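You operate a simulated robot arm through the tools that you are given. There is no shell and no other tool.

The job below is to be done with a simulated robot arm. You get a single attempt, and the scene is never put back.

## Task
Move one feeder baseball to the yellow tray, then lock the feeder again.
Fine: the red pin locks the shut slide; set the yellow dial to the balls in the tray.

Only the result counts: the job must be done as asked and must still hold three seconds after the hand-in. Knocking over, shifting, dropping, spilling or breaking anything else fails it.

## Robot
A 6-joint arm with a two-finger gripper, fixed in place. Base frame: the origin is at the foot of the arm, x ahead of it, y to its left, z up; the work surface is at about z = 860. Units: mm, degrees, N and s.
With the tool pointing down near the work surface it reaches from about 380 to 860 mm from the base axis. Its first joint turns from -166.0 to 166.0 degrees. Payload 2.45 kg.
The tool frame sits at the grasp point between the pads (the TCP): z along the fingers, y along the line on which they close. The tips reach 20 mm beyond it. The gripper opens to 140 mm. The gripper's body begins 168 mm behind the TCP.
Orientation is that of the tool frame in the base frame, as a unit quaternion [x, y, z, w]. With the fingers straight down and closing along the base's y, the tool's x points along the base's -x, its y along +y and its z along -z.

## Interface
- The arm moves only by the tool apply_moves. Its argument "steps" is a list of rows, each an object (a shift or turn left out is 0, a gripper value left out holds the last) with "delta_pos": the shift along the tool's x, y, z in mm, a list of three; "rotation": the turn, a rotation vector about the tool's x, y, z in rad, a list of three; "gripper": the finger opening in mm, from 0 to 140. In form: [{"delta_pos": [x, y, z], "rotation": [ax, ay, az], "gripper": gripper}, ...]. A call has 1 to 20 rows; each row shifts and turns the commanded pose from where the row before left it, along the tool's axes as they then stand. Rows are played at 5 a second. More than 50 mm and 8.6 degrees between two rows, or a gripper value outside its range, and nothing of the call is played. Where a pose cannot be reached the arm comes as near as it can. A force on the tool above 50 N (or 10 N above the force at the start of the call, whichever is more), or a blocked arm, ends the call early, and 0.2 s more pass. The fingers move at their own pace (about 45 mm/s each) and stop on an object; they squeeze with about 37 N. The grip force told is the motor's: it shows also when the fingers shut on nothing. Time passes only in rows, and 0.2 s behind the last, so rows that do not move let the fingers close. The reply holds the time, the measured pose of the TCP, the force on the tool along the base axes, the opening and the grip force, in the units named above and with some noise, with the torque about the TCP (base axes, N m) and any sound that the robot's microphone picked up.
- Cameras (640 x 400 px; columns grow to the right, rows downward): "scene" is fixed at [32.5, -509.6, 1430.3]; the picture's right is [0.50, -0.87, 0.00], its down [-0.39, -0.22, -0.89] and it looks along [0.77, 0.44, -0.45] (base axes); focal length 248 px, centre (320, 200). "wrist" rides on the gripper at [78, 11, -209] in the tool frame; the picture's right is [-0.14, 0.99, 0.00], its down [-0.92, -0.13, -0.37] and it looks along [-0.36, -0.05, 0.93] (tool axes); focal length 280 px, centre (320, 200).
- snapshot(camera): a new picture of that camera. It takes no simulated time.
- raise_lower(by): slides the trunk up (or, below 0, down) by that many mm; the arm rides with it, the base frame stays. It gives what a move gives, with no picture.
- pixel_to_xyz(camera, pixels): there is no depth. For up to 12 entries [column, row, z] of the newest picture of that camera ("zoom" is the newest enlarged one), the place [x, y] in the base frame at which the ray of that pixel passes the height z, good to about 2 mm, but the place of the scene camera against the robot may be out by one fixed shift of up to 25 mm in any direction. It takes no simulated time.
- zoom(camera, box): a new picture of the part [left, top, right, bottom] of that camera's present view, enlarged. It takes no simulated time.
- finish_job(): hands the job in; it is judged then, once.

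Leave the gripper open and the arm clear of the work at the hand-in unless told otherwise.

The tools are called after "Call:" by a JSON object that holds its "op" and its "data". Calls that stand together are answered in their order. apply_moves: Moves the arm, as the interface text tells. Its arguments: {"type":"object","properties":{"steps":{"type":"array","items":{"type":"object","properties":{"delta_pos":{"type":"array","items":{"type":"number"}},"rotation":{"type":"array","items":{"type":"number"}},"gripper":{"type":"number"}}}}},"required":["steps"]} The other tools are called the same way: raise_lower (by) slides the trunk up or down; snapshot (camera) takes a picture; pixel_to_xyz (camera, pixels) gives the place at which the rays of pixels pass given heights; zoom (camera, box) takes an enlarged picture of a part of a camera's view; finish_job () hands the job in.

At the start:

```text
time_s: 0.0
ee_pos: [634.3, -1.1, 1329.6]
tool_rot: [0.001, 1.0, 0.0, 0.0]
force: [0.4, 0.2, 0.1]
torque: [0.01, -0.02, -0.01]
finger_gap: 139.8
grasp_force: 0.0
trunk travel left (down, up): [-125.0, 105.0]
```

scene: 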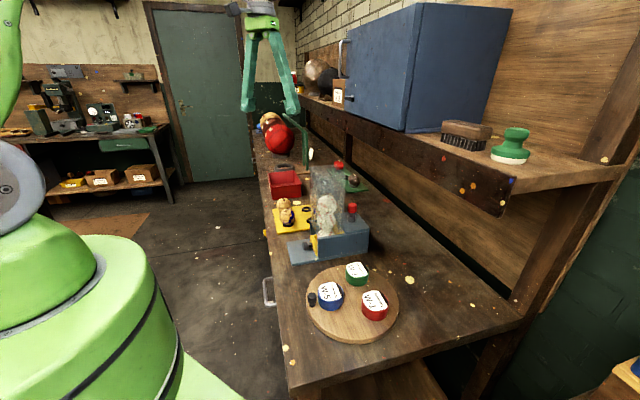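
wrist: 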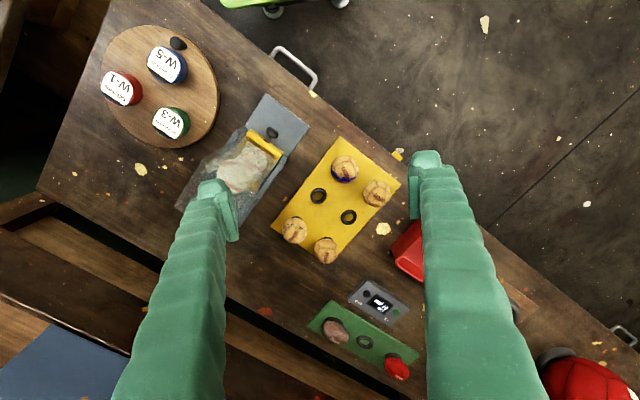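

I'll look closer at the bench first: the feeder, the yellow tray, the green board and the small grey display.

Call:
{"op": "zoom", "data": {"camera": "wrist", "box": [160, 80, 320, 220]}}

Call:
{"op": "zoom", "data": {"camera": "wrist", "box": [260, 130, 440, 270]}}

Call:
{"op": "zoom", "data": {"camera": "wrist", "box": [290, 260, 450, 400]}}

Call:
{"op": "zoom", "data": {"camera": "scene", "box": [260, 140, 400, 280]}}

```text
2.86 times, centred on (240, 150) of wrist
```

zoom: 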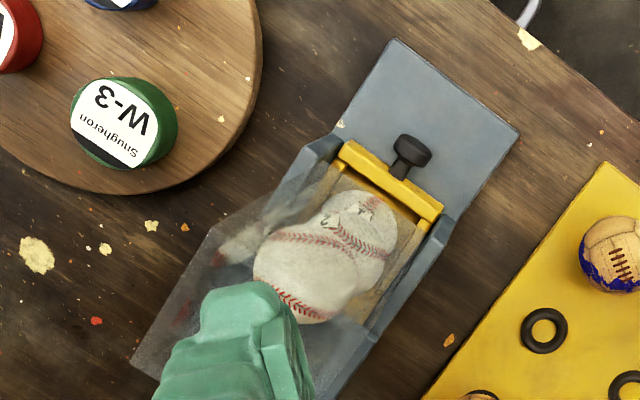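

```text
2.86 times, centred on (350, 200) of wrist
```

zoom: 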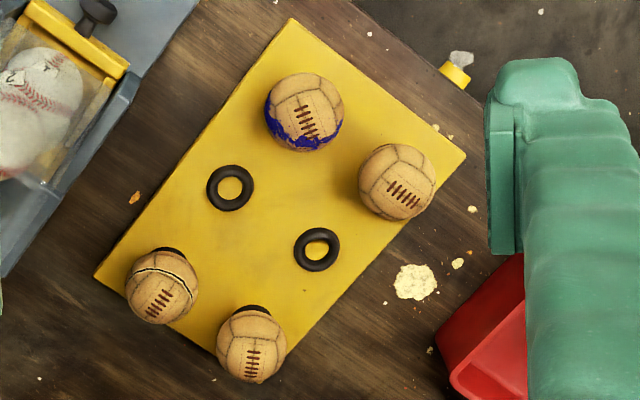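

```text
2.86 times, centred on (370, 330) of wrist
```

zoom: 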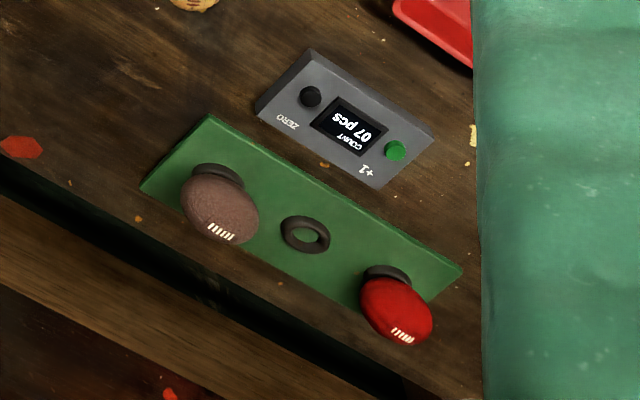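

```text
2.86 times, centred on (330, 210) of scene
```

zoom: 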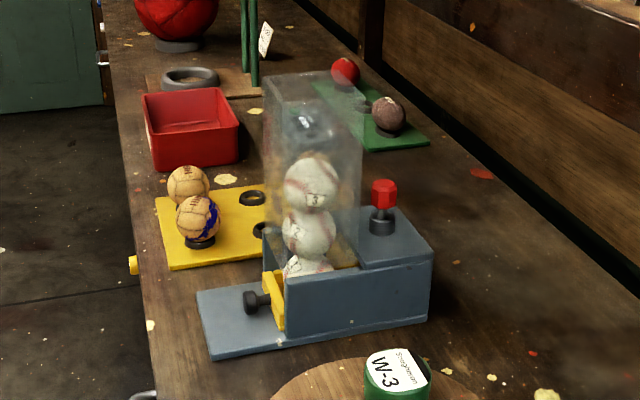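

I see the feeder with its yellow slide and black knob, a red pin at its rear, a tray with 4 balls and 2 free rings, and a yellow item on the bench's front edge near wrist (398,153), probably the dial. Next I'll read positions and zoom on that edge.

Call:
{"op": "zoom", "data": {"camera": "wrist", "box": [370, 130, 430, 170]}}

Call:
{"op": "zoom", "data": {"camera": "scene", "box": [255, 190, 325, 260]}}

Call:
{"op": "pixel_to_xyz", "data": {"camera": "wrist", "pixels": [[398, 153, 860], [272, 132, 880], [344, 169, 900], [376, 193, 900], [293, 230, 900], [325, 250, 900], [318, 195, 870], [348, 216, 870], [263, 94, 865], [307, 127, 865], [340, 138, 865], [401, 185, 865]]}}

```text
10.00 times, centred on (400, 150) of wrist
```

zoom: 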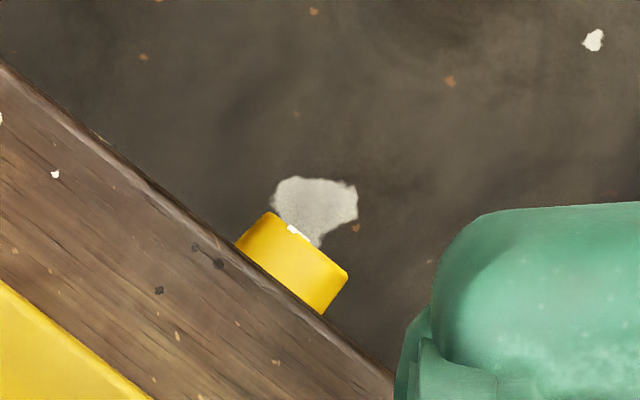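

```text
5.71 times, centred on (290, 225) of scene
```

zoom: 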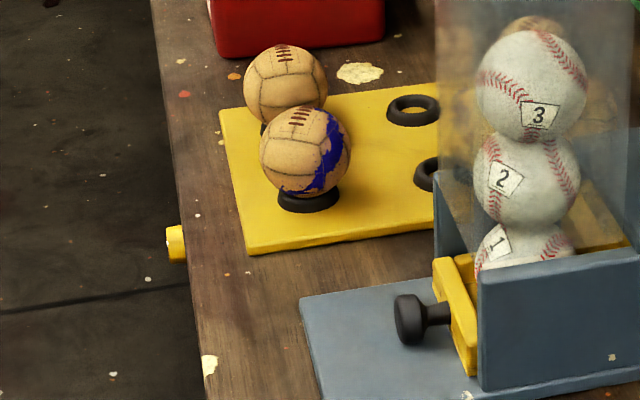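

```text
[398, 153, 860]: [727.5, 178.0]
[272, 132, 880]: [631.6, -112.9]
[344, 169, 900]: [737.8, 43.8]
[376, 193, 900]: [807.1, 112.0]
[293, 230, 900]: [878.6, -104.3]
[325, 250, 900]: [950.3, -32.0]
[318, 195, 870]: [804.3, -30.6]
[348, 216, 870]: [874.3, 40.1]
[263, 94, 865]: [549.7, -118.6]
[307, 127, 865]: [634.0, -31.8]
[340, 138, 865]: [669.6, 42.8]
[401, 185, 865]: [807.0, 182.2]
```

The dial sits on the bench's front face, outside this view, and the fingers hide the feeder's rear. I'll move the hand 150 mm to -y, staying high, to see the whole feeder and pin.

Call:
{"op": "apply_moves", "data": {"steps": [{"delta_pos": [0, -40, 0]}, {"delta_pos": [0, -40, 0]}, {"delta_pos": [0, -40, 0]}, {"delta_pos": [0, -40, 0]}, {"delta_pos": [0, 0, 0]}]}}

Call:
{"op": "snapshot", "data": {"camera": "wrist"}}

Call:
{"op": "zoom", "data": {"camera": "wrist", "box": [220, 60, 400, 240]}}

```text
time_s: 1.2
ee_pos: [632.6, -160.0, 1329.2]
tool_rot: [0.0, 1.0, 0.0, 0.0]
force: [0.7, -0.2, 0.6]
torque: [0.0, -0.03, 0.01]
finger_gap: 140.0
grasp_force: 0.1
trunk travel left (down, up): [-125.0, 105.0]
```

```text
taken
```

wrist: 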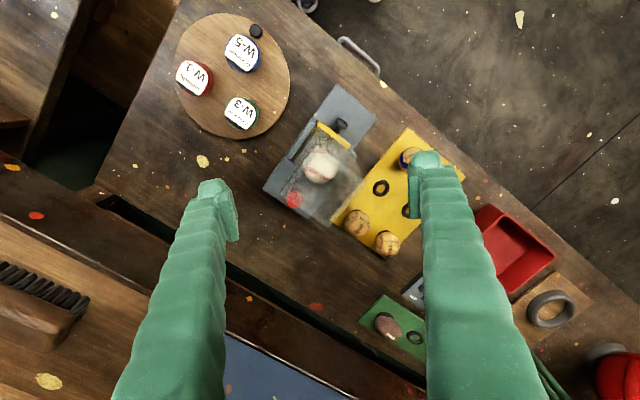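

```text
2.22 times, centred on (310, 150) of wrist
```

zoom: 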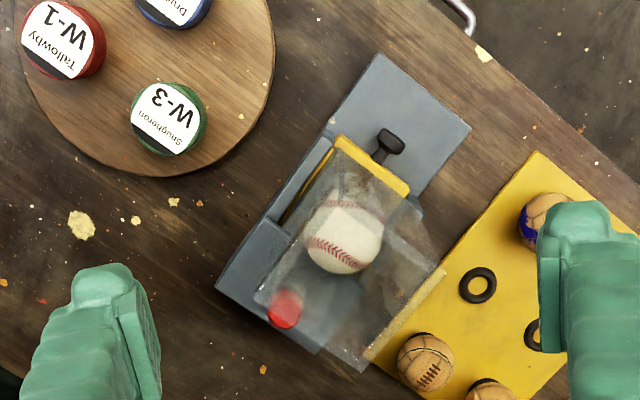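

Now the feeder is visible between the fingers: knob at zoom (388,145), pin head at zoom (284,308), hopper above. I'll read these at several heights so I can triangulate later.

Call:
{"op": "pixel_to_xyz", "data": {"camera": "zoom", "pixels": [[284, 308, 860], [284, 308, 960], [391, 143, 860], [391, 143, 920], [377, 53, 862], [471, 128, 862], [216, 287, 862], [316, 353, 862], [478, 286, 870], [337, 136, 880], [410, 190, 880], [357, 372, 1040]]}}

Call:
{"op": "apply_moves", "data": {"steps": [{"delta_pos": [0, -40, 0]}, {"delta_pos": [0, -40, 0]}, {"delta_pos": [0, -40, 0]}, {"delta_pos": [0, -40, 0]}, {"delta_pos": [-30, 0, 0]}, {"delta_pos": [-30, 0, 0]}, {"delta_pos": [0, 0, 0]}]}}

Call:
{"op": "snapshot", "data": {"camera": "wrist"}}

```text
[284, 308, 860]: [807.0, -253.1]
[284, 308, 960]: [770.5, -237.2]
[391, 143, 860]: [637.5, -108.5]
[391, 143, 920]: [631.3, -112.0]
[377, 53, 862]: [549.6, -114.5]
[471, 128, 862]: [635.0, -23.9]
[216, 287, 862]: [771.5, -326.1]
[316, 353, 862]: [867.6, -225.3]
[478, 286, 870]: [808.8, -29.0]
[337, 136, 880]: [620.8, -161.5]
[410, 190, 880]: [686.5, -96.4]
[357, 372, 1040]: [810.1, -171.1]
```

```text
time_s: 2.8
ee_pos: [692.0, -319.8, 1332.2]
tool_rot: [0.0, 1.0, 0.0, 0.0]
force: [-0.1, 0.4, -0.5]
torque: [0.01, -0.02, 0.03]
finger_gap: 140.0
grasp_force: 0.1
trunk travel left (down, up): [-125.0, 105.0]
```

```text
taken
```

wrist: 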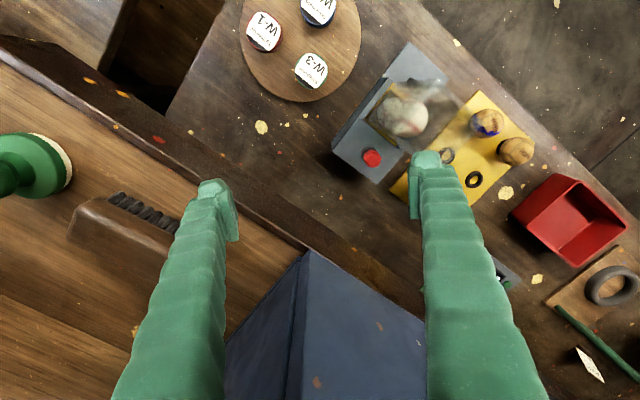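

The pin head is clear now at (371,157). The blue cabinet's lower corner is at (308,250), so I'll go no further that way. I'll zoom in on the pin and read positions.

Call:
{"op": "zoom", "data": {"camera": "wrist", "box": [320, 40, 480, 200]}}

Call:
{"op": "pixel_to_xyz", "data": {"camera": "wrist", "pixels": [[371, 157, 860], [371, 157, 920], [371, 157, 960], [308, 250, 1100], [308, 250, 1200], [225, 180, 1100], [308, 235, 1100], [0, 40, 1100]]}}

```text
2.50 times, centred on (400, 120) of wrist
```

zoom: 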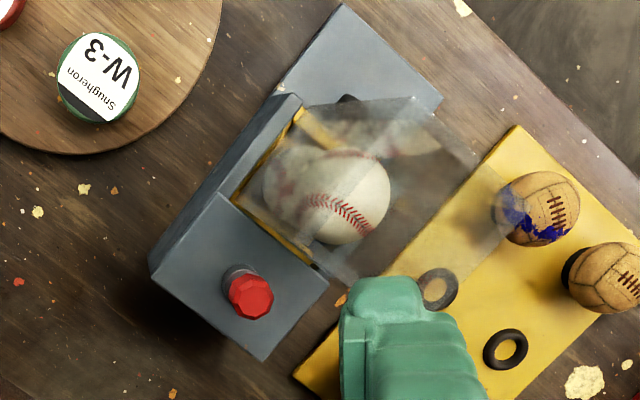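

```text
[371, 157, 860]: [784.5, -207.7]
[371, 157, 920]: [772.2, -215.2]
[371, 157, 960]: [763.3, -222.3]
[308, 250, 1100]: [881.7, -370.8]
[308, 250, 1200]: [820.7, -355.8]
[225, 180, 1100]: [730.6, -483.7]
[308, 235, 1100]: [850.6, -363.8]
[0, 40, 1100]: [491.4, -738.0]
```

Triangulating, the pin head is near (753, -229, 1008) and the slide knob near (634, -110, 893), so the slide axis runs along (-0.71, 0.71). I'll zoom on the pin and knob from the scene camera to see their shape.

Call:
{"op": "zoom", "data": {"camera": "scene", "box": [300, 190, 380, 260]}}

Call:
{"op": "zoom", "data": {"camera": "scene", "box": [335, 190, 370, 225]}}

Call:
{"op": "snapshot", "data": {"camera": "scene"}}

```text
5.71 times, centred on (340, 225) of scene
```

zoom: 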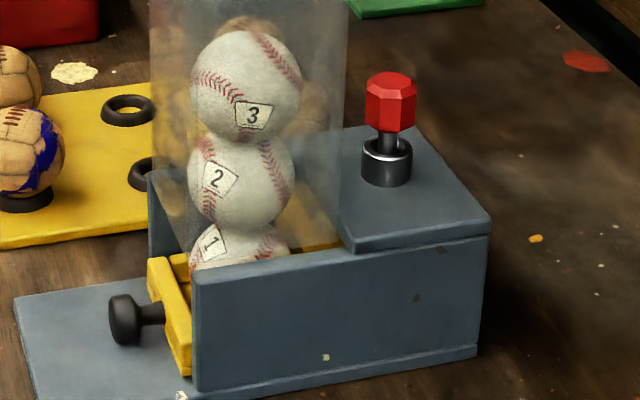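

```text
11.43 times, centred on (352, 208) of scene
```

zoom: 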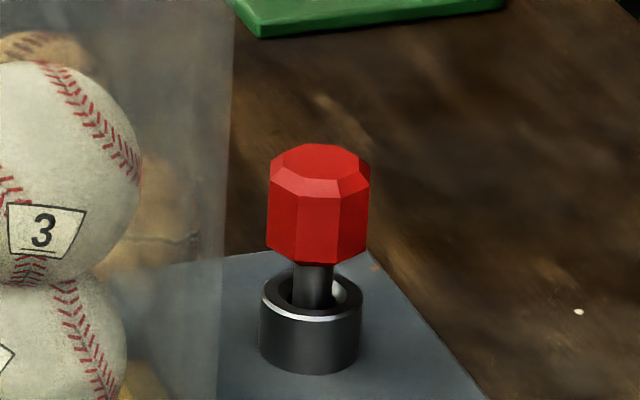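

```text
taken
```

scene: 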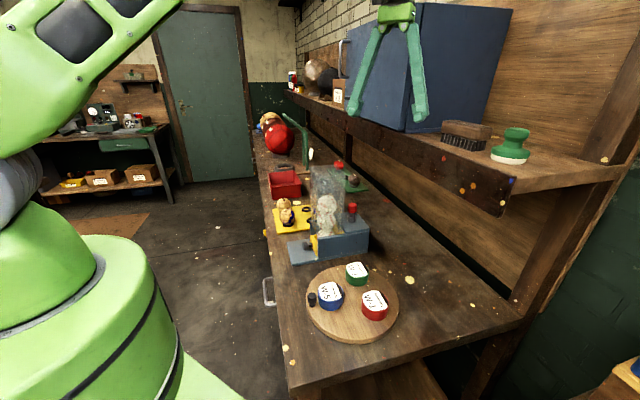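

The pin is a red eight-sided head, about 26 mm across, on a thin stem in a black socket. Before touching anything I want to read the dial on the front edge, so I'll swing the hand back over the bench front at height and turn the tool 45 degrees about its axis to match the bench.

Call:
{"op": "apply_moves", "data": {"steps": [{"delta_pos": [9.4, 40.7, 0]}, {"delta_pos": [9.4, 40.7, 0]}, {"delta_pos": [9.4, 40.7, 0]}, {"delta_pos": [9.4, 40.7, 0]}, {"delta_pos": [9.4, 40.7, 0]}, {"delta_pos": [9.4, 40.7, 0]}, {"delta_pos": [9.4, 40.7, 0]}, {"delta_pos": [9.4, 40.7, 0]}, {"delta_pos": [9.4, 40.7, 0]}, {"delta_pos": [9.4, 40.7, 0]}, {"delta_pos": [9.4, 40.7, 0]}, {"delta_pos": [9.4, 40.7, 0]}, {"delta_pos": [9.4, 40.7, 0]}, {"rotation": [0, 0, 0.131]}, {"rotation": [0, 0, 0.131]}, {"rotation": [0, 0, 0.131]}, {"rotation": [0, 0, 0.131]}, {"rotation": [0, 0, 0.131]}, {"rotation": [0, 0, 0.131]}]}}

Call:
{"op": "snapshot", "data": {"camera": "wrist"}}

Call:
{"op": "snapshot", "data": {"camera": "scene"}}

```text
time_s: 6.8
ee_pos: [572.0, 207.2, 1329.7]
tool_rot: [0.385, 0.923, 0.0, 0.0]
force: [0.4, 0.0, 0.1]
torque: [0.01, -0.01, -0.02]
finger_gap: 140.0
grasp_force: 0.1
trunk travel left (down, up): [-125.0, 105.0]
```

```text
taken
```

wrist: 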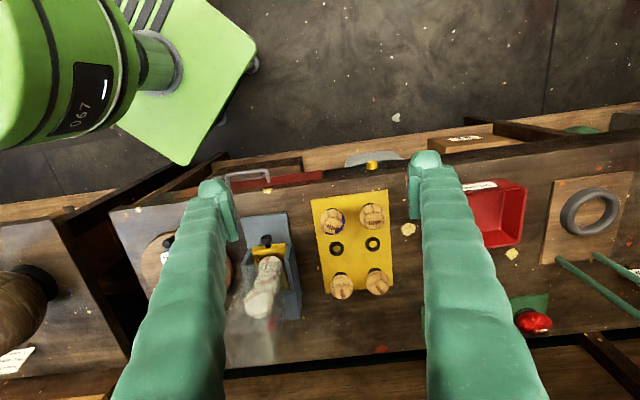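

```text
taken
```

scene: 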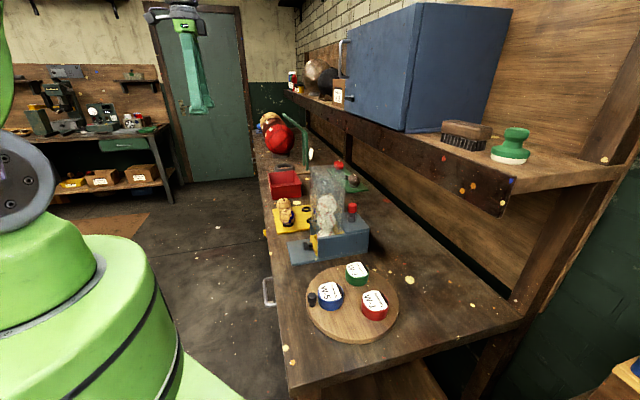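

The bench is now square in the view; the yellow dial is at (372,163) with a grey plate around it. I'll zoom on it.

Call:
{"op": "zoom", "data": {"camera": "wrist", "box": [320, 130, 430, 200]}}

Call:
{"op": "pixel_to_xyz", "data": {"camera": "wrist", "pixels": [[372, 165, 820], [372, 165, 860], [345, 157, 820], [400, 155, 820], [265, 240, 893], [320, 188, 865], [389, 188, 865], [250, 172, 830]]}}

```text
5.71 times, centred on (375, 165) of wrist
```

zoom: 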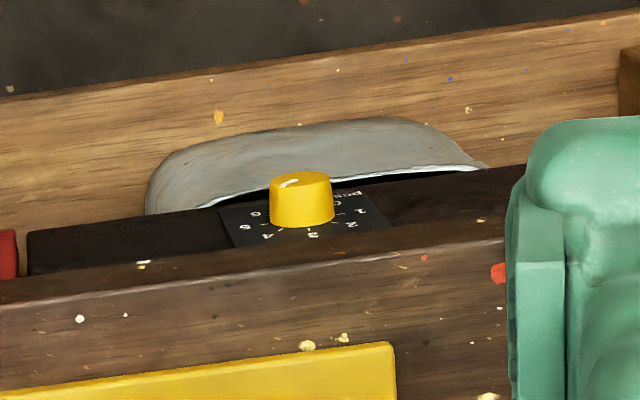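

```text
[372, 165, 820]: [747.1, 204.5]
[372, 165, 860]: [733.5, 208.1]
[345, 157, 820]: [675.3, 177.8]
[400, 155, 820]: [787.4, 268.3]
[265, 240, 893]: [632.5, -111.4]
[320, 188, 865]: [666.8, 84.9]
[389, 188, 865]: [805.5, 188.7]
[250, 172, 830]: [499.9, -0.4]
```

The dial's plate reads 0–6 (numbers appear upside down from here), with its white pointer towards the upper left of the cap. I need a frontal view, so I'll tilt the tool 45° to look at the front face and come down in front of the bench, well clear of it.

Call:
{"op": "apply_moves", "data": {"steps": [{"rotation": [0, -0.131, 0]}, {"rotation": [0, -0.131, 0]}, {"rotation": [0, -0.131, 0]}, {"rotation": [0, -0.131, 0]}, {"rotation": [0, -0.131, 0]}, {"rotation": [0, -0.131, 0]}, {"delta_pos": [27.7, 9.6, 25.3]}, {"delta_pos": [27.7, 9.6, 25.3]}, {"delta_pos": [27.7, 9.6, 25.3]}, {"delta_pos": [27.7, 9.6, 25.3]}, {"delta_pos": [27.7, 9.6, 25.3]}, {"delta_pos": [27.7, 9.6, 25.3]}, {"delta_pos": [27.7, 9.6, 25.3]}, {"delta_pos": [27.7, 9.6, 25.3]}, {"delta_pos": [0, 0, 0]}]}}

Call:
{"op": "snapshot", "data": {"camera": "wrist"}}

Call:
{"op": "snapshot", "data": {"camera": "scene"}}

```text
time_s: 10.0
ee_pos: [617.3, 269.3, 1030.6]
tool_rot: [0.354, 0.853, -0.147, 0.355]
force: [-0.5, 0.3, 0.0]
torque: [-0.03, 0.0, 0.0]
finger_gap: 140.0
grasp_force: 0.1
trunk travel left (down, up): [-125.0, 105.0]
```

```text
taken
```

wrist: 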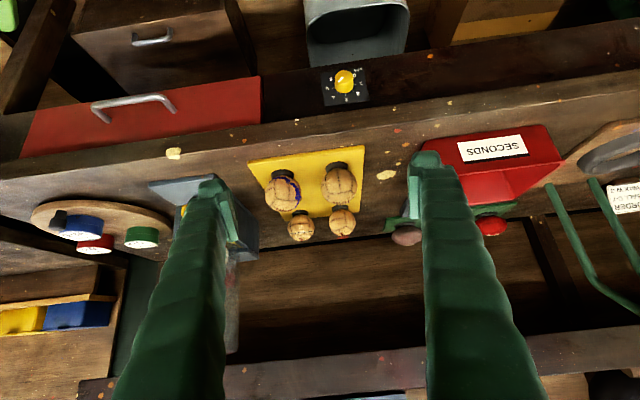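

```text
taken
```

scene: 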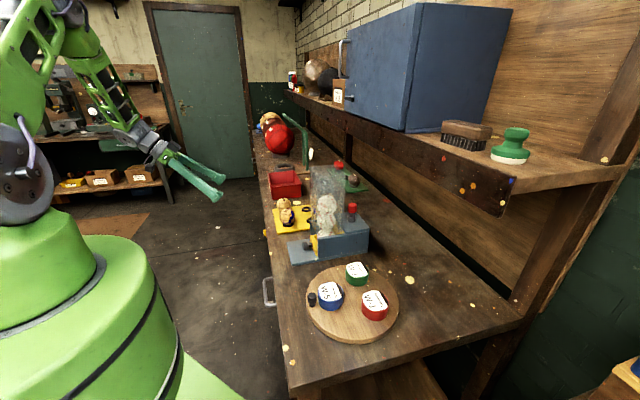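

The dial is now well visible at (345,85). Zooming in to read it.

Call:
{"op": "zoom", "data": {"camera": "wrist", "box": [315, 62, 375, 108]}}

Call:
{"op": "pixel_to_xyz", "data": {"camera": "wrist", "pixels": [[345, 82, 780], [345, 82, 800], [345, 82, 820], [345, 82, 840], [320, 69, 800], [372, 100, 820]]}}

```text
8.70 times, centred on (345, 85) of wrist
```

zoom: 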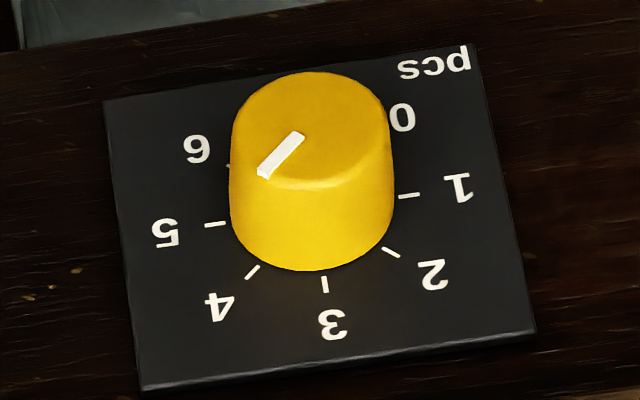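

```text
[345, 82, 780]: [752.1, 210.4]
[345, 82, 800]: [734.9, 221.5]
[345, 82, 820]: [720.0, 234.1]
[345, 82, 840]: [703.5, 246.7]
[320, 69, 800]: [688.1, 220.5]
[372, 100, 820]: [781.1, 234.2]
```

The pointer is at 4, matching the 4 balls now in the tray. 3 is at the top and 1 and 5 are opposite each other, so the steps are 45° and the dial will need one 45° clockwise turn to reach 5. I'll tilt the tool fully horizontal, facing the plate, and descend to about 90 mm in front of the dial.

Call:
{"op": "apply_moves", "data": {"steps": [{"rotation": [0, -0.131, 0]}, {"rotation": [0, -0.131, 0]}, {"rotation": [0, -0.131, 0]}, {"rotation": [0, -0.131, 0]}, {"rotation": [0, -0.131, 0]}, {"rotation": [0, -0.131, 0]}, {"delta_pos": [37.9, 8, 9], "gripper": 70}, {"delta_pos": [37.9, 8, 9]}, {"delta_pos": [37.9, 8, 9]}, {"delta_pos": [37.9, 8, 9]}, {"delta_pos": [37.9, 8, 9]}, {"delta_pos": [37.9, 8, 9]}, {"delta_pos": [0, 0, 0]}]}}

Call:
{"op": "snapshot", "data": {"camera": "wrist"}}

Call:
{"op": "snapshot", "data": {"camera": "scene"}}

```text
time_s: 12.8
ee_pos: [683.9, 267.4, 816.7]
tool_rot: [0.27, 0.653, -0.27, 0.653]
force: [0.3, 0.3, -0.2]
torque: [0.01, 0.01, -0.03]
finger_gap: 69.8
grasp_force: 0.1
out of reach, approached as far as the arm can: row 12
trunk travel left (down, up): [-125.0, 105.0]
```

```text
taken
```

wrist: 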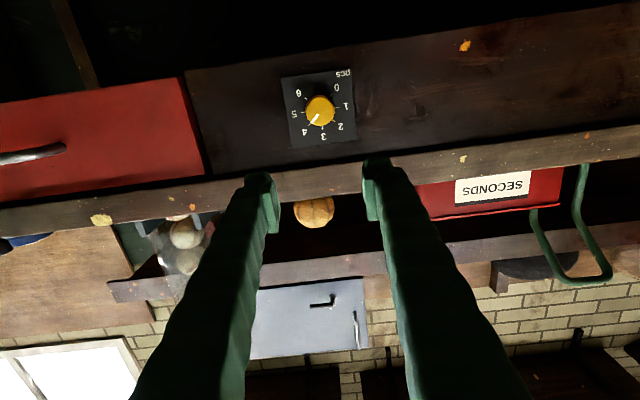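

```text
taken
```

scene: 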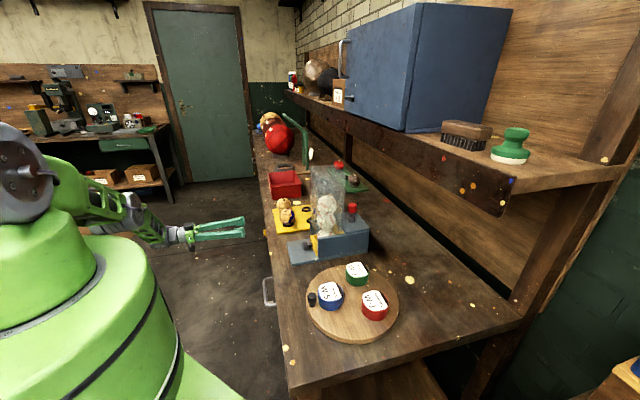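

At z≈817 the arm ran out of reach downwards. The dial, at (320,108), works out at about z 755, roughly 62 mm lower. I'll lower the trunk by 62 mm and look again.

Call:
{"op": "raise_lower", "data": {"by": -62}}

Call:
{"op": "snapshot", "data": {"camera": "wrist"}}

Call:
{"op": "zoom", "data": {"camera": "wrist", "box": [260, 120, 380, 240]}}

```text
time_s: 13.8
ee_pos: [683.9, 267.8, 755.1]
tool_rot: [0.27, 0.654, -0.27, 0.654]
force: [-0.3, 0.0, -0.4]
torque: [0.02, 0.03, 0.02]
finger_gap: 70.0
grasp_force: 0.0
trunk travel left (down, up): [-63.0, 167.0]
```

```text
taken
```

wrist: 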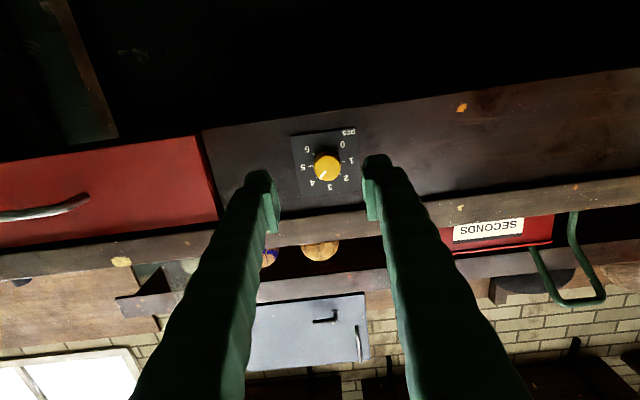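

```text
3.33 times, centred on (320, 180) of wrist
```

zoom: 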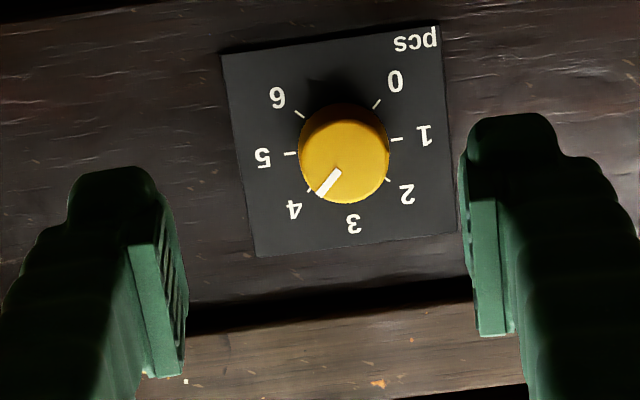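

The dial cap centre is at (326,166), which works out to about 7 mm along tool +y, dead centre in x, and 96 mm ahead. I'll shift 7 mm and advance 85 mm with the fingers open.

Call:
{"op": "apply_moves", "data": {"steps": [{"delta_pos": [-0.5, 7, 0]}, {"delta_pos": [0, 0, 25]}, {"delta_pos": [0, 0, 25]}, {"delta_pos": [0, 0, 20]}, {"delta_pos": [0, 0, 15]}, {"delta_pos": [0, 0, 0]}]}}

Call:
{"op": "snapshot", "data": {"camera": "wrist"}}

Call:
{"op": "zoom", "data": {"camera": "wrist", "box": [260, 120, 380, 240]}}

```text
time_s: 15.2
ee_pos: [748.6, 208.8, 757.2]
tool_rot: [0.271, 0.654, -0.27, 0.653]
force: [-0.8, 0.6, 0.5]
torque: [0.01, -0.01, 0.01]
finger_gap: 70.0
grasp_force: 0.1
out of reach, approached as far as the arm can: row 1
trunk travel left (down, up): [-63.0, 167.0]
```

```text
taken
```

wrist: 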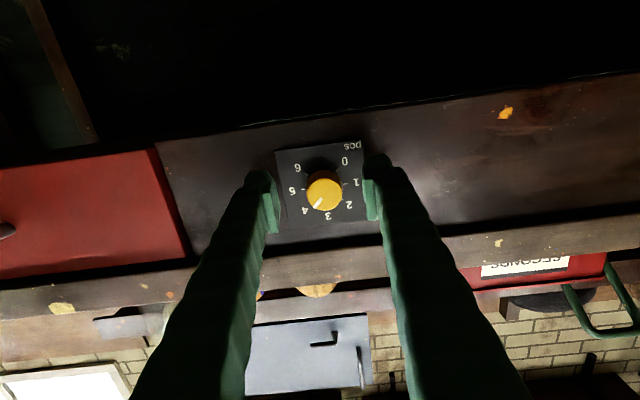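

```text
3.33 times, centred on (320, 180) of wrist
```

zoom: 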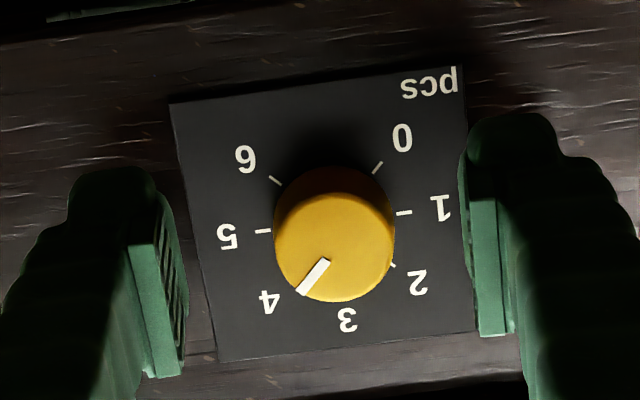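

I'm at the dial: its cap is about 10 mm inside the fingertips, ~20 mm long, 30 mm across. I'll go 5 mm further, centre by +3 mm in y, and close the fingers.

Call:
{"op": "apply_moves", "data": {"steps": [{"delta_pos": [1, 3, 0]}, {"delta_pos": [0, 0, 5]}, {"delta_pos": [0, 0, 0], "gripper": 20}, {"delta_pos": [0, 0, 0]}, {"delta_pos": [0, 0, 0]}, {"delta_pos": [0, 0, 0]}, {"delta_pos": [0, 0, 0]}]}}

Call:
{"op": "zoom", "data": {"camera": "wrist", "box": [260, 120, 380, 240]}}

```text
time_s: 16.8
ee_pos: [752.4, 208.1, 757.4]
tool_rot: [0.27, 0.654, -0.269, 0.653]
force: [6.8, 1.4, 0.3]
torque: [-0.01, 0.07, 0.08]
finger_gap: 29.1
grasp_force: 44.8
trunk travel left (down, up): [-63.0, 167.0]
```

```text
3.33 times, centred on (320, 180) of wrist
```

zoom: 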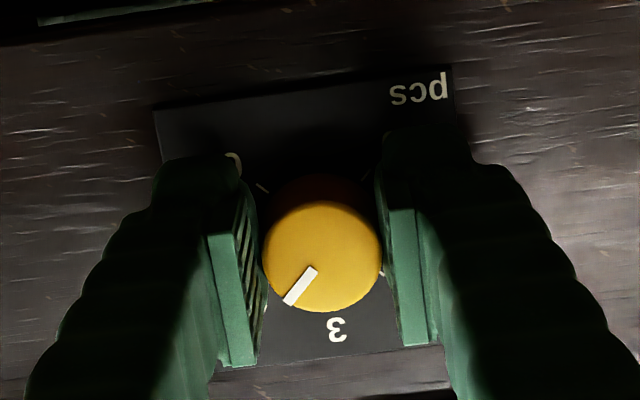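

The dial is gripped at 29 mm. Now I'll turn it 45° clockwise (positive about the tool z), slowly.

Call:
{"op": "apply_moves", "data": {"steps": [{"rotation": [0, 0, 0.0785]}, {"rotation": [0, 0, 0.0785]}, {"rotation": [0, 0, 0.0785]}, {"rotation": [0, 0, 0.0785]}, {"rotation": [0, 0, 0.0785]}, {"rotation": [0, 0, 0.0785]}, {"rotation": [0, 0, 0.0785]}, {"rotation": [0, 0, 0.0785]}, {"rotation": [0, 0, 0.0785]}, {"rotation": [0, 0, 0.0785]}, {"delta_pos": [0, 0, 0]}]}}

Call:
{"op": "snapshot", "data": {"camera": "wrist"}}

Call:
{"op": "zoom", "data": {"camera": "wrist", "box": [260, 120, 380, 240]}}

```text
time_s: 18.8
ee_pos: [752.4, 207.6, 761.9]
tool_rot: [0.472, 0.538, -0.068, 0.695]
force: [-2.6, -0.8, -3.4]
torque: [0.16, 0.18, 0.1]
finger_gap: 29.6
grasp_force: 7.3
out of reach, approached as far as the arm can: row 9
trunk travel left (down, up): [-63.0, 167.0]
stopped in row 10: the force on the tool passed its limit at 101 N (the readings are from after the stop); the commanded pose is now the measured one
```

```text
taken
```

wrist: 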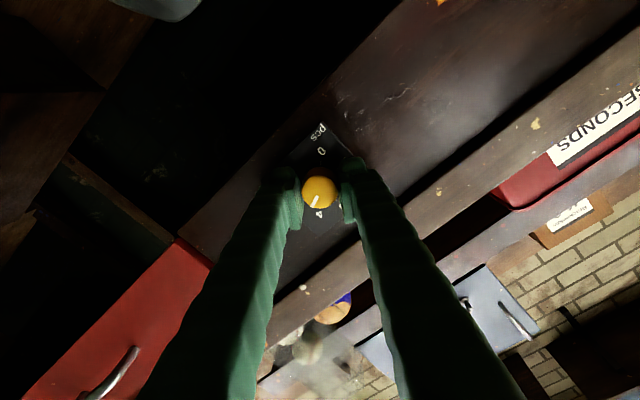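

```text
3.33 times, centred on (320, 180) of wrist
```

zoom: 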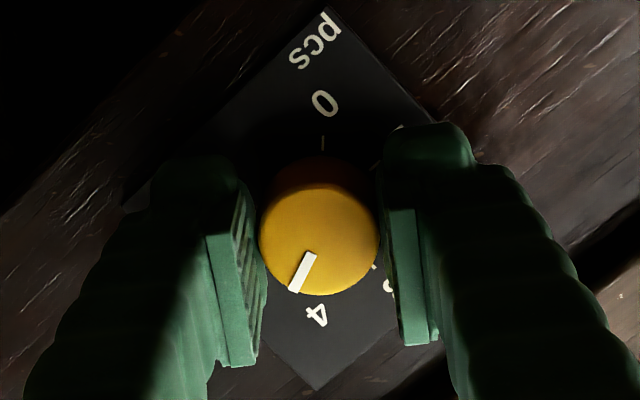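

The turn stopped early because the arm ran out of reach near its low limit, with a force spike. I'll open the fingers and back straight off to see where the dial now points.

Call:
{"op": "apply_moves", "data": {"steps": [{"gripper": 70}, {"delta_pos": [0, 0, 0]}, {"delta_pos": [0, 0, 0]}, {"delta_pos": [0, 0, -20]}, {"delta_pos": [0, 0, -30]}, {"delta_pos": [0, 0, -30]}, {"delta_pos": [0, 0, 0]}]}}

Call:
{"op": "snapshot", "data": {"camera": "wrist"}}

Call:
{"op": "zoom", "data": {"camera": "wrist", "box": [260, 120, 380, 240]}}

```text
time_s: 20.4
ee_pos: [697.5, 265.8, 765.8]
tool_rot: [0.471, 0.539, -0.065, 0.695]
force: [-0.2, -1.1, 0.4]
torque: [0.0, 0.01, -0.01]
finger_gap: 70.1
grasp_force: 0.0
trunk travel left (down, up): [-63.0, 167.0]
```

```text
taken
```

wrist: 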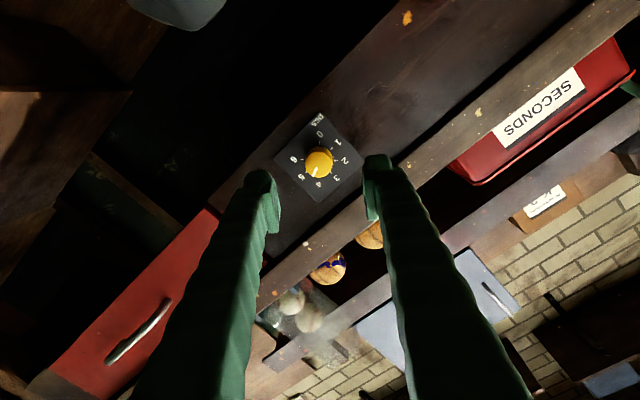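

```text
3.33 times, centred on (320, 180) of wrist
```

zoom: 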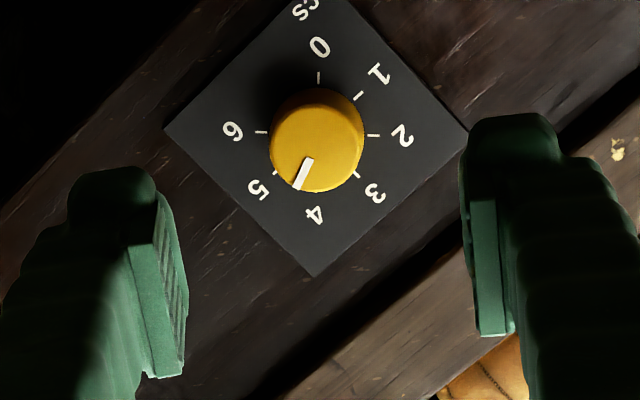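

The pointer is between 4 and 5, nearer 4 — about 25° still to go. I'll lower the trunk 50 mm for better reach, bring the hand back up 50 mm, straighten it and roll back about 20° so there's room for the second turn.

Call:
{"op": "raise_lower", "data": {"by": -50}}

Call:
{"op": "apply_moves", "data": {"steps": [{"delta_pos": [-20.3, 14.6, -0.6]}, {"delta_pos": [-16, 11.5, -0.6]}, {"rotation": [-0.04, 0, 0]}, {"rotation": [0, 0, -0.12]}, {"rotation": [0, 0, -0.12]}, {"rotation": [0, 0, -0.12]}, {"delta_pos": [0, 0, 0]}]}}

Call:
{"op": "snapshot", "data": {"camera": "wrist"}}

Call:
{"op": "zoom", "data": {"camera": "wrist", "box": [260, 120, 380, 240]}}

```text
time_s: 21.4
ee_pos: [697.1, 265.3, 715.9]
tool_rot: [0.472, 0.538, -0.065, 0.695]
force: [-0.6, -0.1, -0.3]
torque: [-0.01, -0.04, -0.01]
finger_gap: 69.9
grasp_force: 0.0
trunk travel left (down, up): [-13.0, 217.0]
```

```text
time_s: 22.9
ee_pos: [713.2, 282.8, 747.2]
tool_rot: [0.352, 0.614, -0.18, 0.683]
force: [0.5, 0.3, 0.6]
torque: [-0.01, 0.0, 0.01]
finger_gap: 70.3
grasp_force: 0.1
out of reach, approached as far as the arm can: row 1, 2, 3
trunk travel left (down, up): [-13.0, 217.0]
```

```text
taken
```

wrist: 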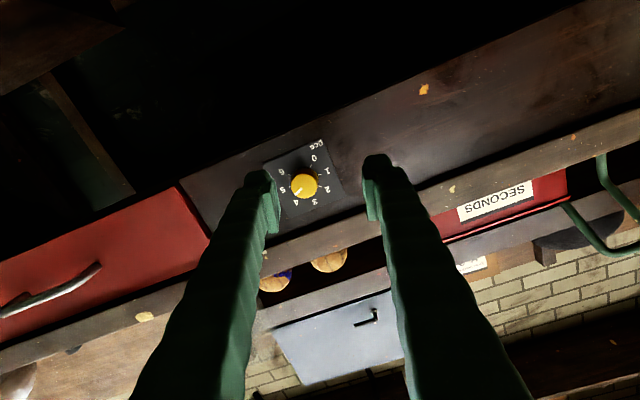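

```text
3.33 times, centred on (320, 180) of wrist
```

zoom: 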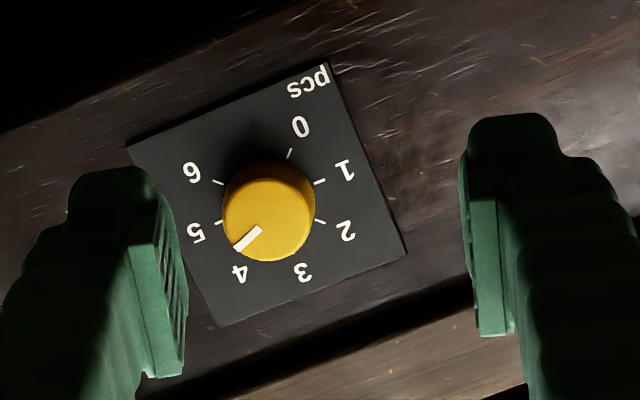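

The roll of +36° itself seems to be the arm's limit, so I'll roll back well past zero to about -30° and re-centre on the dial, which gives plenty of room for a +25° turn.

Call:
{"op": "apply_moves", "data": {"steps": [{"rotation": [0, 0, -0.112]}, {"rotation": [0, 0, -0.112]}, {"rotation": [0, 0, -0.112]}, {"rotation": [0, 0, -0.112]}, {"rotation": [0, 0, -0.112]}, {"rotation": [0, 0, -0.112]}, {"rotation": [0, 0, -0.112]}, {"delta_pos": [4.3, -25.4, 0]}, {"delta_pos": [0, 0, 0]}]}}

Call:
{"op": "snapshot", "data": {"camera": "wrist"}}

Call:
{"op": "zoom", "data": {"camera": "wrist", "box": [260, 120, 380, 240]}}

```text
time_s: 24.9
ee_pos: [694.1, 266.3, 756.3]
tool_rot: [0.092, 0.702, -0.428, 0.562]
force: [0.6, 0.0, 0.1]
torque: [0.05, 0.04, 0.03]
finger_gap: 70.1
grasp_force: 0.1
trunk travel left (down, up): [-13.0, 217.0]
```

```text
taken
```

wrist: 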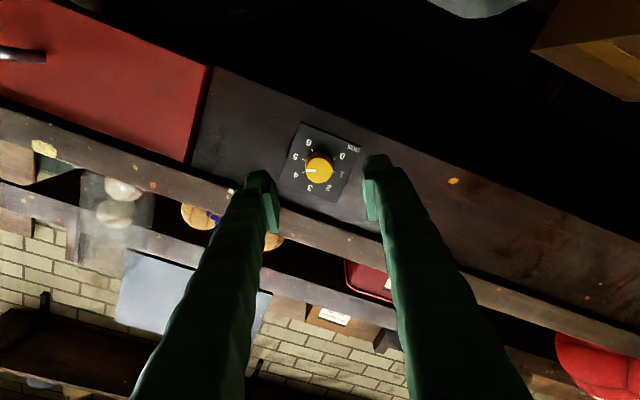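

```text
3.33 times, centred on (320, 180) of wrist
```

zoom: 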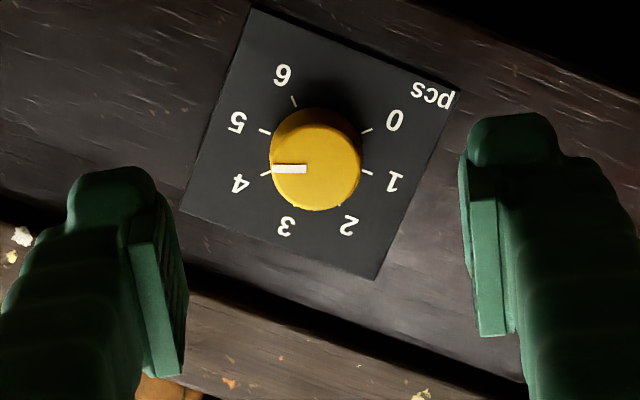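

The pointer sits halfway between 4 and 5, so 22° more is needed. The hand is centred on the dial and the roll is about -30°. I'll advance 84 mm, close, and turn in small rows.

Call:
{"op": "apply_moves", "data": {"steps": [{"delta_pos": [-1, 0, 28]}, {"delta_pos": [0, 0, 28]}, {"delta_pos": [0, 0, 18]}, {"delta_pos": [0, 0, 10]}, {"delta_pos": [0, 0, 0], "gripper": 15}, {"delta_pos": [0, 0, 0]}, {"delta_pos": [0, 0, 0]}, {"delta_pos": [0, 0, 0]}, {"delta_pos": [0, 0, 0]}]}}

Call:
{"op": "zoom", "data": {"camera": "wrist", "box": [260, 120, 380, 240]}}

```text
time_s: 26.9
ee_pos: [754.5, 206.2, 759.8]
tool_rot: [0.093, 0.701, -0.429, 0.562]
force: [-10.2, -13.8, 6.9]
torque: [-0.14, -0.11, -0.16]
finger_gap: 29.1
grasp_force: 44.9
trunk travel left (down, up): [-13.0, 217.0]
```

```text
3.33 times, centred on (320, 180) of wrist
```

zoom: 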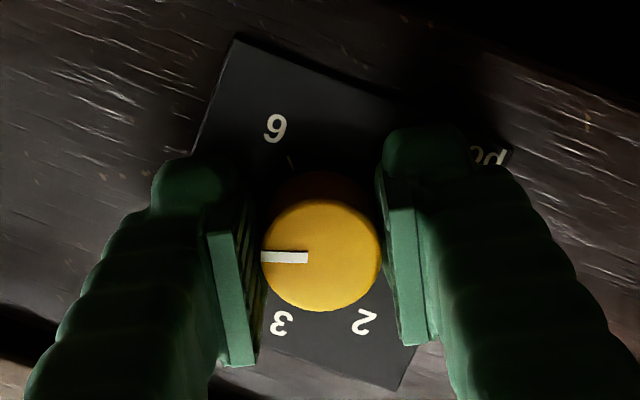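

Gripped at 29 mm, with a side force of about 18 N, so I'll ease 2 mm in -y, then turn +0.40 rad in small rows.

Call:
{"op": "apply_moves", "data": {"steps": [{"delta_pos": [0, -1.5, 0]}, {"rotation": [0, 0, 0.05]}, {"rotation": [0, 0, 0.05]}, {"rotation": [0, 0, 0.05]}, {"rotation": [0, 0, 0.05]}, {"rotation": [0, 0, 0.05]}, {"rotation": [0, 0, 0.05]}, {"rotation": [0, 0, 0.05]}, {"rotation": [0, 0, 0.05]}, {"delta_pos": [0, 0, 0]}]}}

Call:
{"op": "zoom", "data": {"camera": "wrist", "box": [260, 120, 380, 240]}}

```text
time_s: 29.1
ee_pos: [754.7, 206.7, 757.7]
tool_rot: [0.23, 0.67, -0.307, 0.636]
force: [7.6, -4.3, 1.6]
torque: [0.08, 0.12, -0.01]
finger_gap: 29.0
grasp_force: 45.3
trunk travel left (down, up): [-13.0, 217.0]
```

```text
3.33 times, centred on (320, 180) of wrist
```

zoom: 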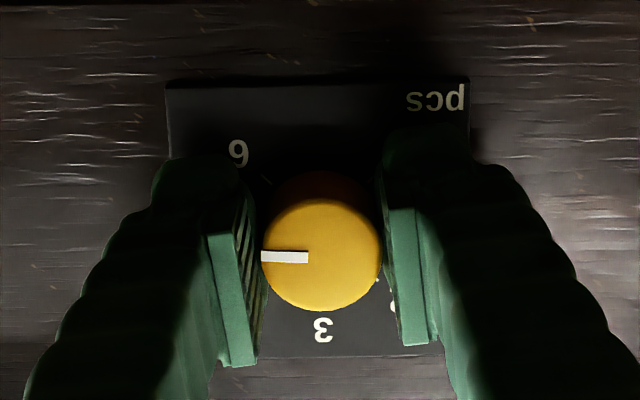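

The dial turned with the fingers: the pointer is now level with the plate's edges, i.e. at 5. I'll open, back off, and check.

Call:
{"op": "apply_moves", "data": {"steps": [{"gripper": 70}, {"delta_pos": [0, 0, 0]}, {"delta_pos": [0, 0, 0]}, {"delta_pos": [0, 0, -20]}, {"delta_pos": [0, 0, -35]}, {"delta_pos": [0, 0, -40]}, {"delta_pos": [0, 0, -40]}, {"delta_pos": [0, 0, 0]}]}}

Call:
{"op": "snapshot", "data": {"camera": "wrist"}}

Call:
{"op": "zoom", "data": {"camera": "wrist", "box": [280, 120, 370, 200]}}

```text
time_s: 30.9
ee_pos: [658.4, 300.3, 757.0]
tool_rot: [0.229, 0.669, -0.308, 0.636]
force: [-0.7, 0.4, 1.3]
torque: [0.03, -0.01, 0.02]
finger_gap: 70.1
grasp_force: 0.1
trunk travel left (down, up): [-13.0, 217.0]
```

```text
taken
```

wrist: 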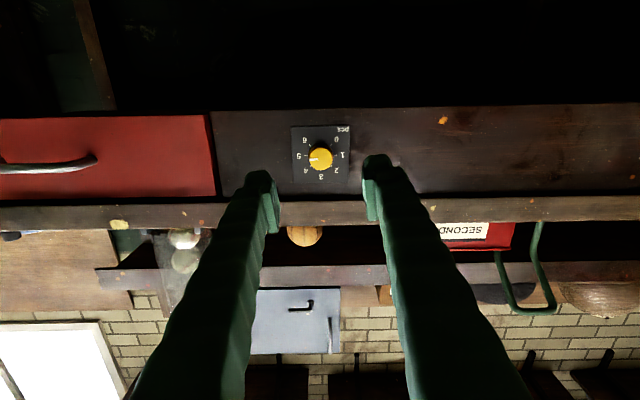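

```text
5.00 times, centred on (325, 160) of wrist
```

zoom: 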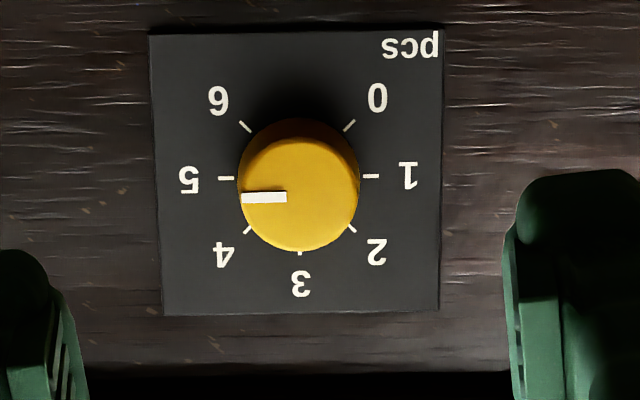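

The pointer reads 5. I'll bring the trunk back up by 112 mm (clear air above the hand), then rise and tilt the tool back to pointing down.

Call:
{"op": "raise_lower", "data": {"by": 112}}

Call:
{"op": "apply_moves", "data": {"steps": [{"delta_pos": [-40, 0, -10]}, {"delta_pos": [-40, 0, -10]}, {"delta_pos": [-40, 0, -10]}, {"delta_pos": [-40, 0, -10]}, {"delta_pos": [-40, 0, 0]}, {"delta_pos": [-40, 0, 0]}, {"rotation": [0, 0, 0.131]}, {"rotation": [0, 0.131, 0]}, {"rotation": [0, 0.131, 0]}, {"rotation": [0, 0.131, 0]}, {"rotation": [0, 0.131, 0]}, {"rotation": [0, 0.131, 0]}, {"rotation": [0, 0.131, 0]}, {"rotation": [0, 0.131, 0]}, {"rotation": [0, 0.131, 0]}, {"rotation": [0, 0.131, 0]}, {"rotation": [0, 0.131, 0]}, {"rotation": [0, 0.131, 0]}, {"rotation": [0, 0.131, 0]}, {"delta_pos": [0, 0, 0]}]}}

Call:
{"op": "snapshot", "data": {"camera": "wrist"}}

```text
time_s: 32.4
ee_pos: [659.2, 300.2, 868.2]
tool_rot: [0.23, 0.669, -0.308, 0.636]
force: [-0.2, 0.5, -0.1]
torque: [-0.06, 0.0, -0.05]
finger_gap: 70.2
grasp_force: 0.2
trunk travel left (down, up): [-125.0, 105.0]
```

```text
time_s: 36.6
ee_pos: [650.8, 348.7, 1106.4]
tool_rot: [0.381, 0.925, 0.007, 0.0]
force: [1.1, -0.6, -0.9]
torque: [0.03, 0.0, 0.0]
finger_gap: 70.3
grasp_force: 0.0
trunk travel left (down, up): [-125.0, 105.0]
```

```text
taken
```

wrist: 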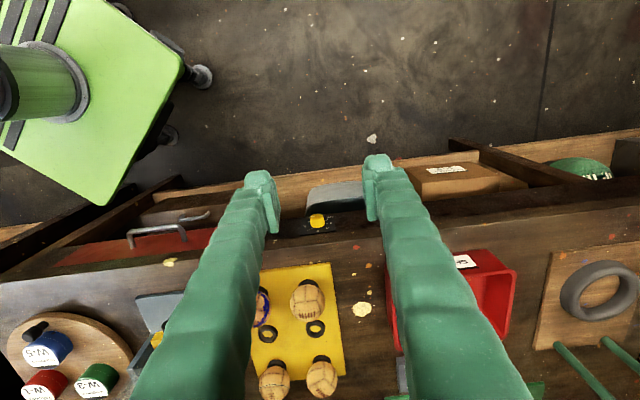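

Tool points down again, aligned with the bench. Now up and across to above the pin at about (753,-229), staying at z≈1310.

Call:
{"op": "apply_moves", "data": {"steps": [{"delta_pos": [0, 0, -41]}, {"delta_pos": [0, 0, -41]}, {"delta_pos": [0, 0, -41]}, {"delta_pos": [0, 0, -41]}, {"delta_pos": [0, 0, -41]}, {"delta_pos": [-34.3, -24, 0]}, {"delta_pos": [-34.3, -24, 0]}, {"delta_pos": [-34.3, -24, 0]}, {"delta_pos": [-34.3, -24, 0]}, {"delta_pos": [-34.3, -24, 0]}, {"delta_pos": [-34.3, -24, 0]}, {"delta_pos": [-34.3, -24, 0]}, {"delta_pos": [-34.3, -24, 0]}, {"delta_pos": [-34.3, -24, 0]}, {"delta_pos": [-34.3, -24, 0]}, {"delta_pos": [-34.3, -24, 0]}, {"delta_pos": [-34.3, -24, 0]}, {"delta_pos": [-34.3, -24, 0]}, {"delta_pos": [-34.3, -24, 0]}]}}

Call:
{"op": "snapshot", "data": {"camera": "wrist"}}

Call:
{"op": "snapshot", "data": {"camera": "scene"}}

```text
time_s: 40.6
ee_pos: [755.4, -231.3, 1304.2]
tool_rot: [0.381, 0.925, 0.006, 0.0]
force: [1.3, -1.2, 0.2]
torque: [-0.01, 0.06, -0.02]
finger_gap: 70.1
grasp_force: 0.1
trunk travel left (down, up): [-125.0, 105.0]
```

```text
taken
```

wrist: 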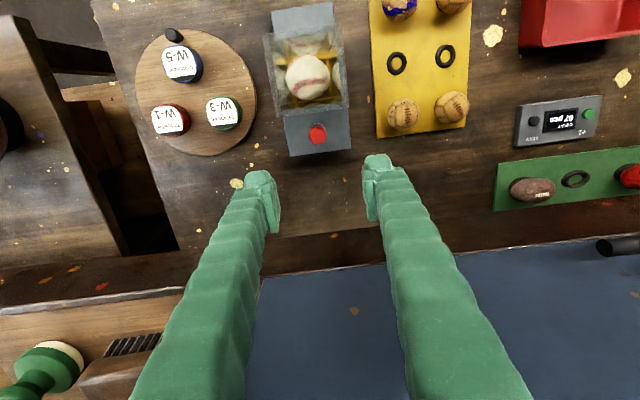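

```text
taken
```

scene: 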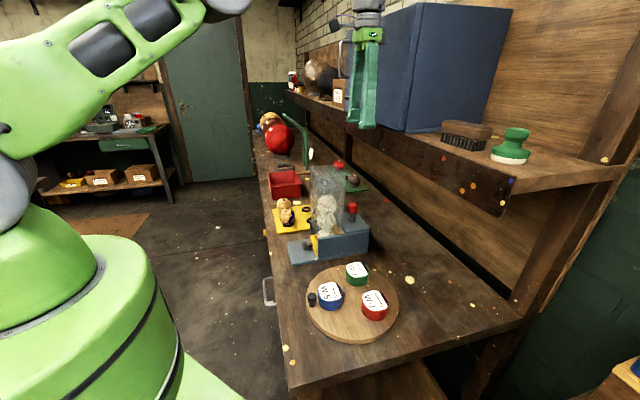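

The pin head is at (318,134), hopper in front of it at (307,75). Zooming to see the hopper, deck and pin.

Call:
{"op": "zoom", "data": {"camera": "wrist", "box": [240, 0, 400, 170]}}

Call:
{"op": "pixel_to_xyz", "data": {"camera": "wrist", "pixels": [[318, 134, 1000], [318, 134, 1010], [318, 134, 1020], [290, 155, 950], [352, 148, 950], [283, 109, 950], [346, 107, 950]]}}

```text
2.35 times, centred on (320, 85) of wrist
```

zoom: 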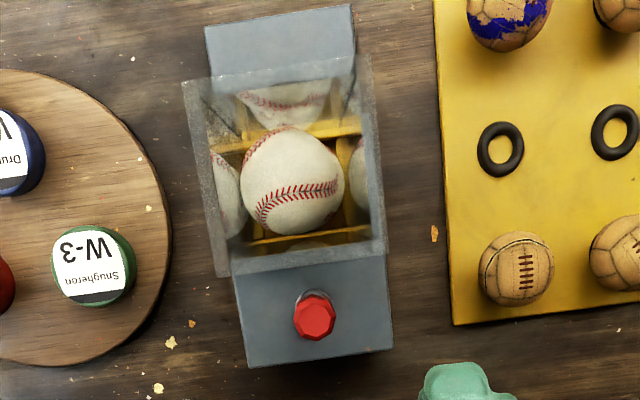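

```text
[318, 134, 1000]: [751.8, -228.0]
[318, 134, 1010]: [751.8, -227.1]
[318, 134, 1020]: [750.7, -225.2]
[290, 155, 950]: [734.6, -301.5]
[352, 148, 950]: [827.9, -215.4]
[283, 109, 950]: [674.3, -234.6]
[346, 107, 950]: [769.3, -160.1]
```

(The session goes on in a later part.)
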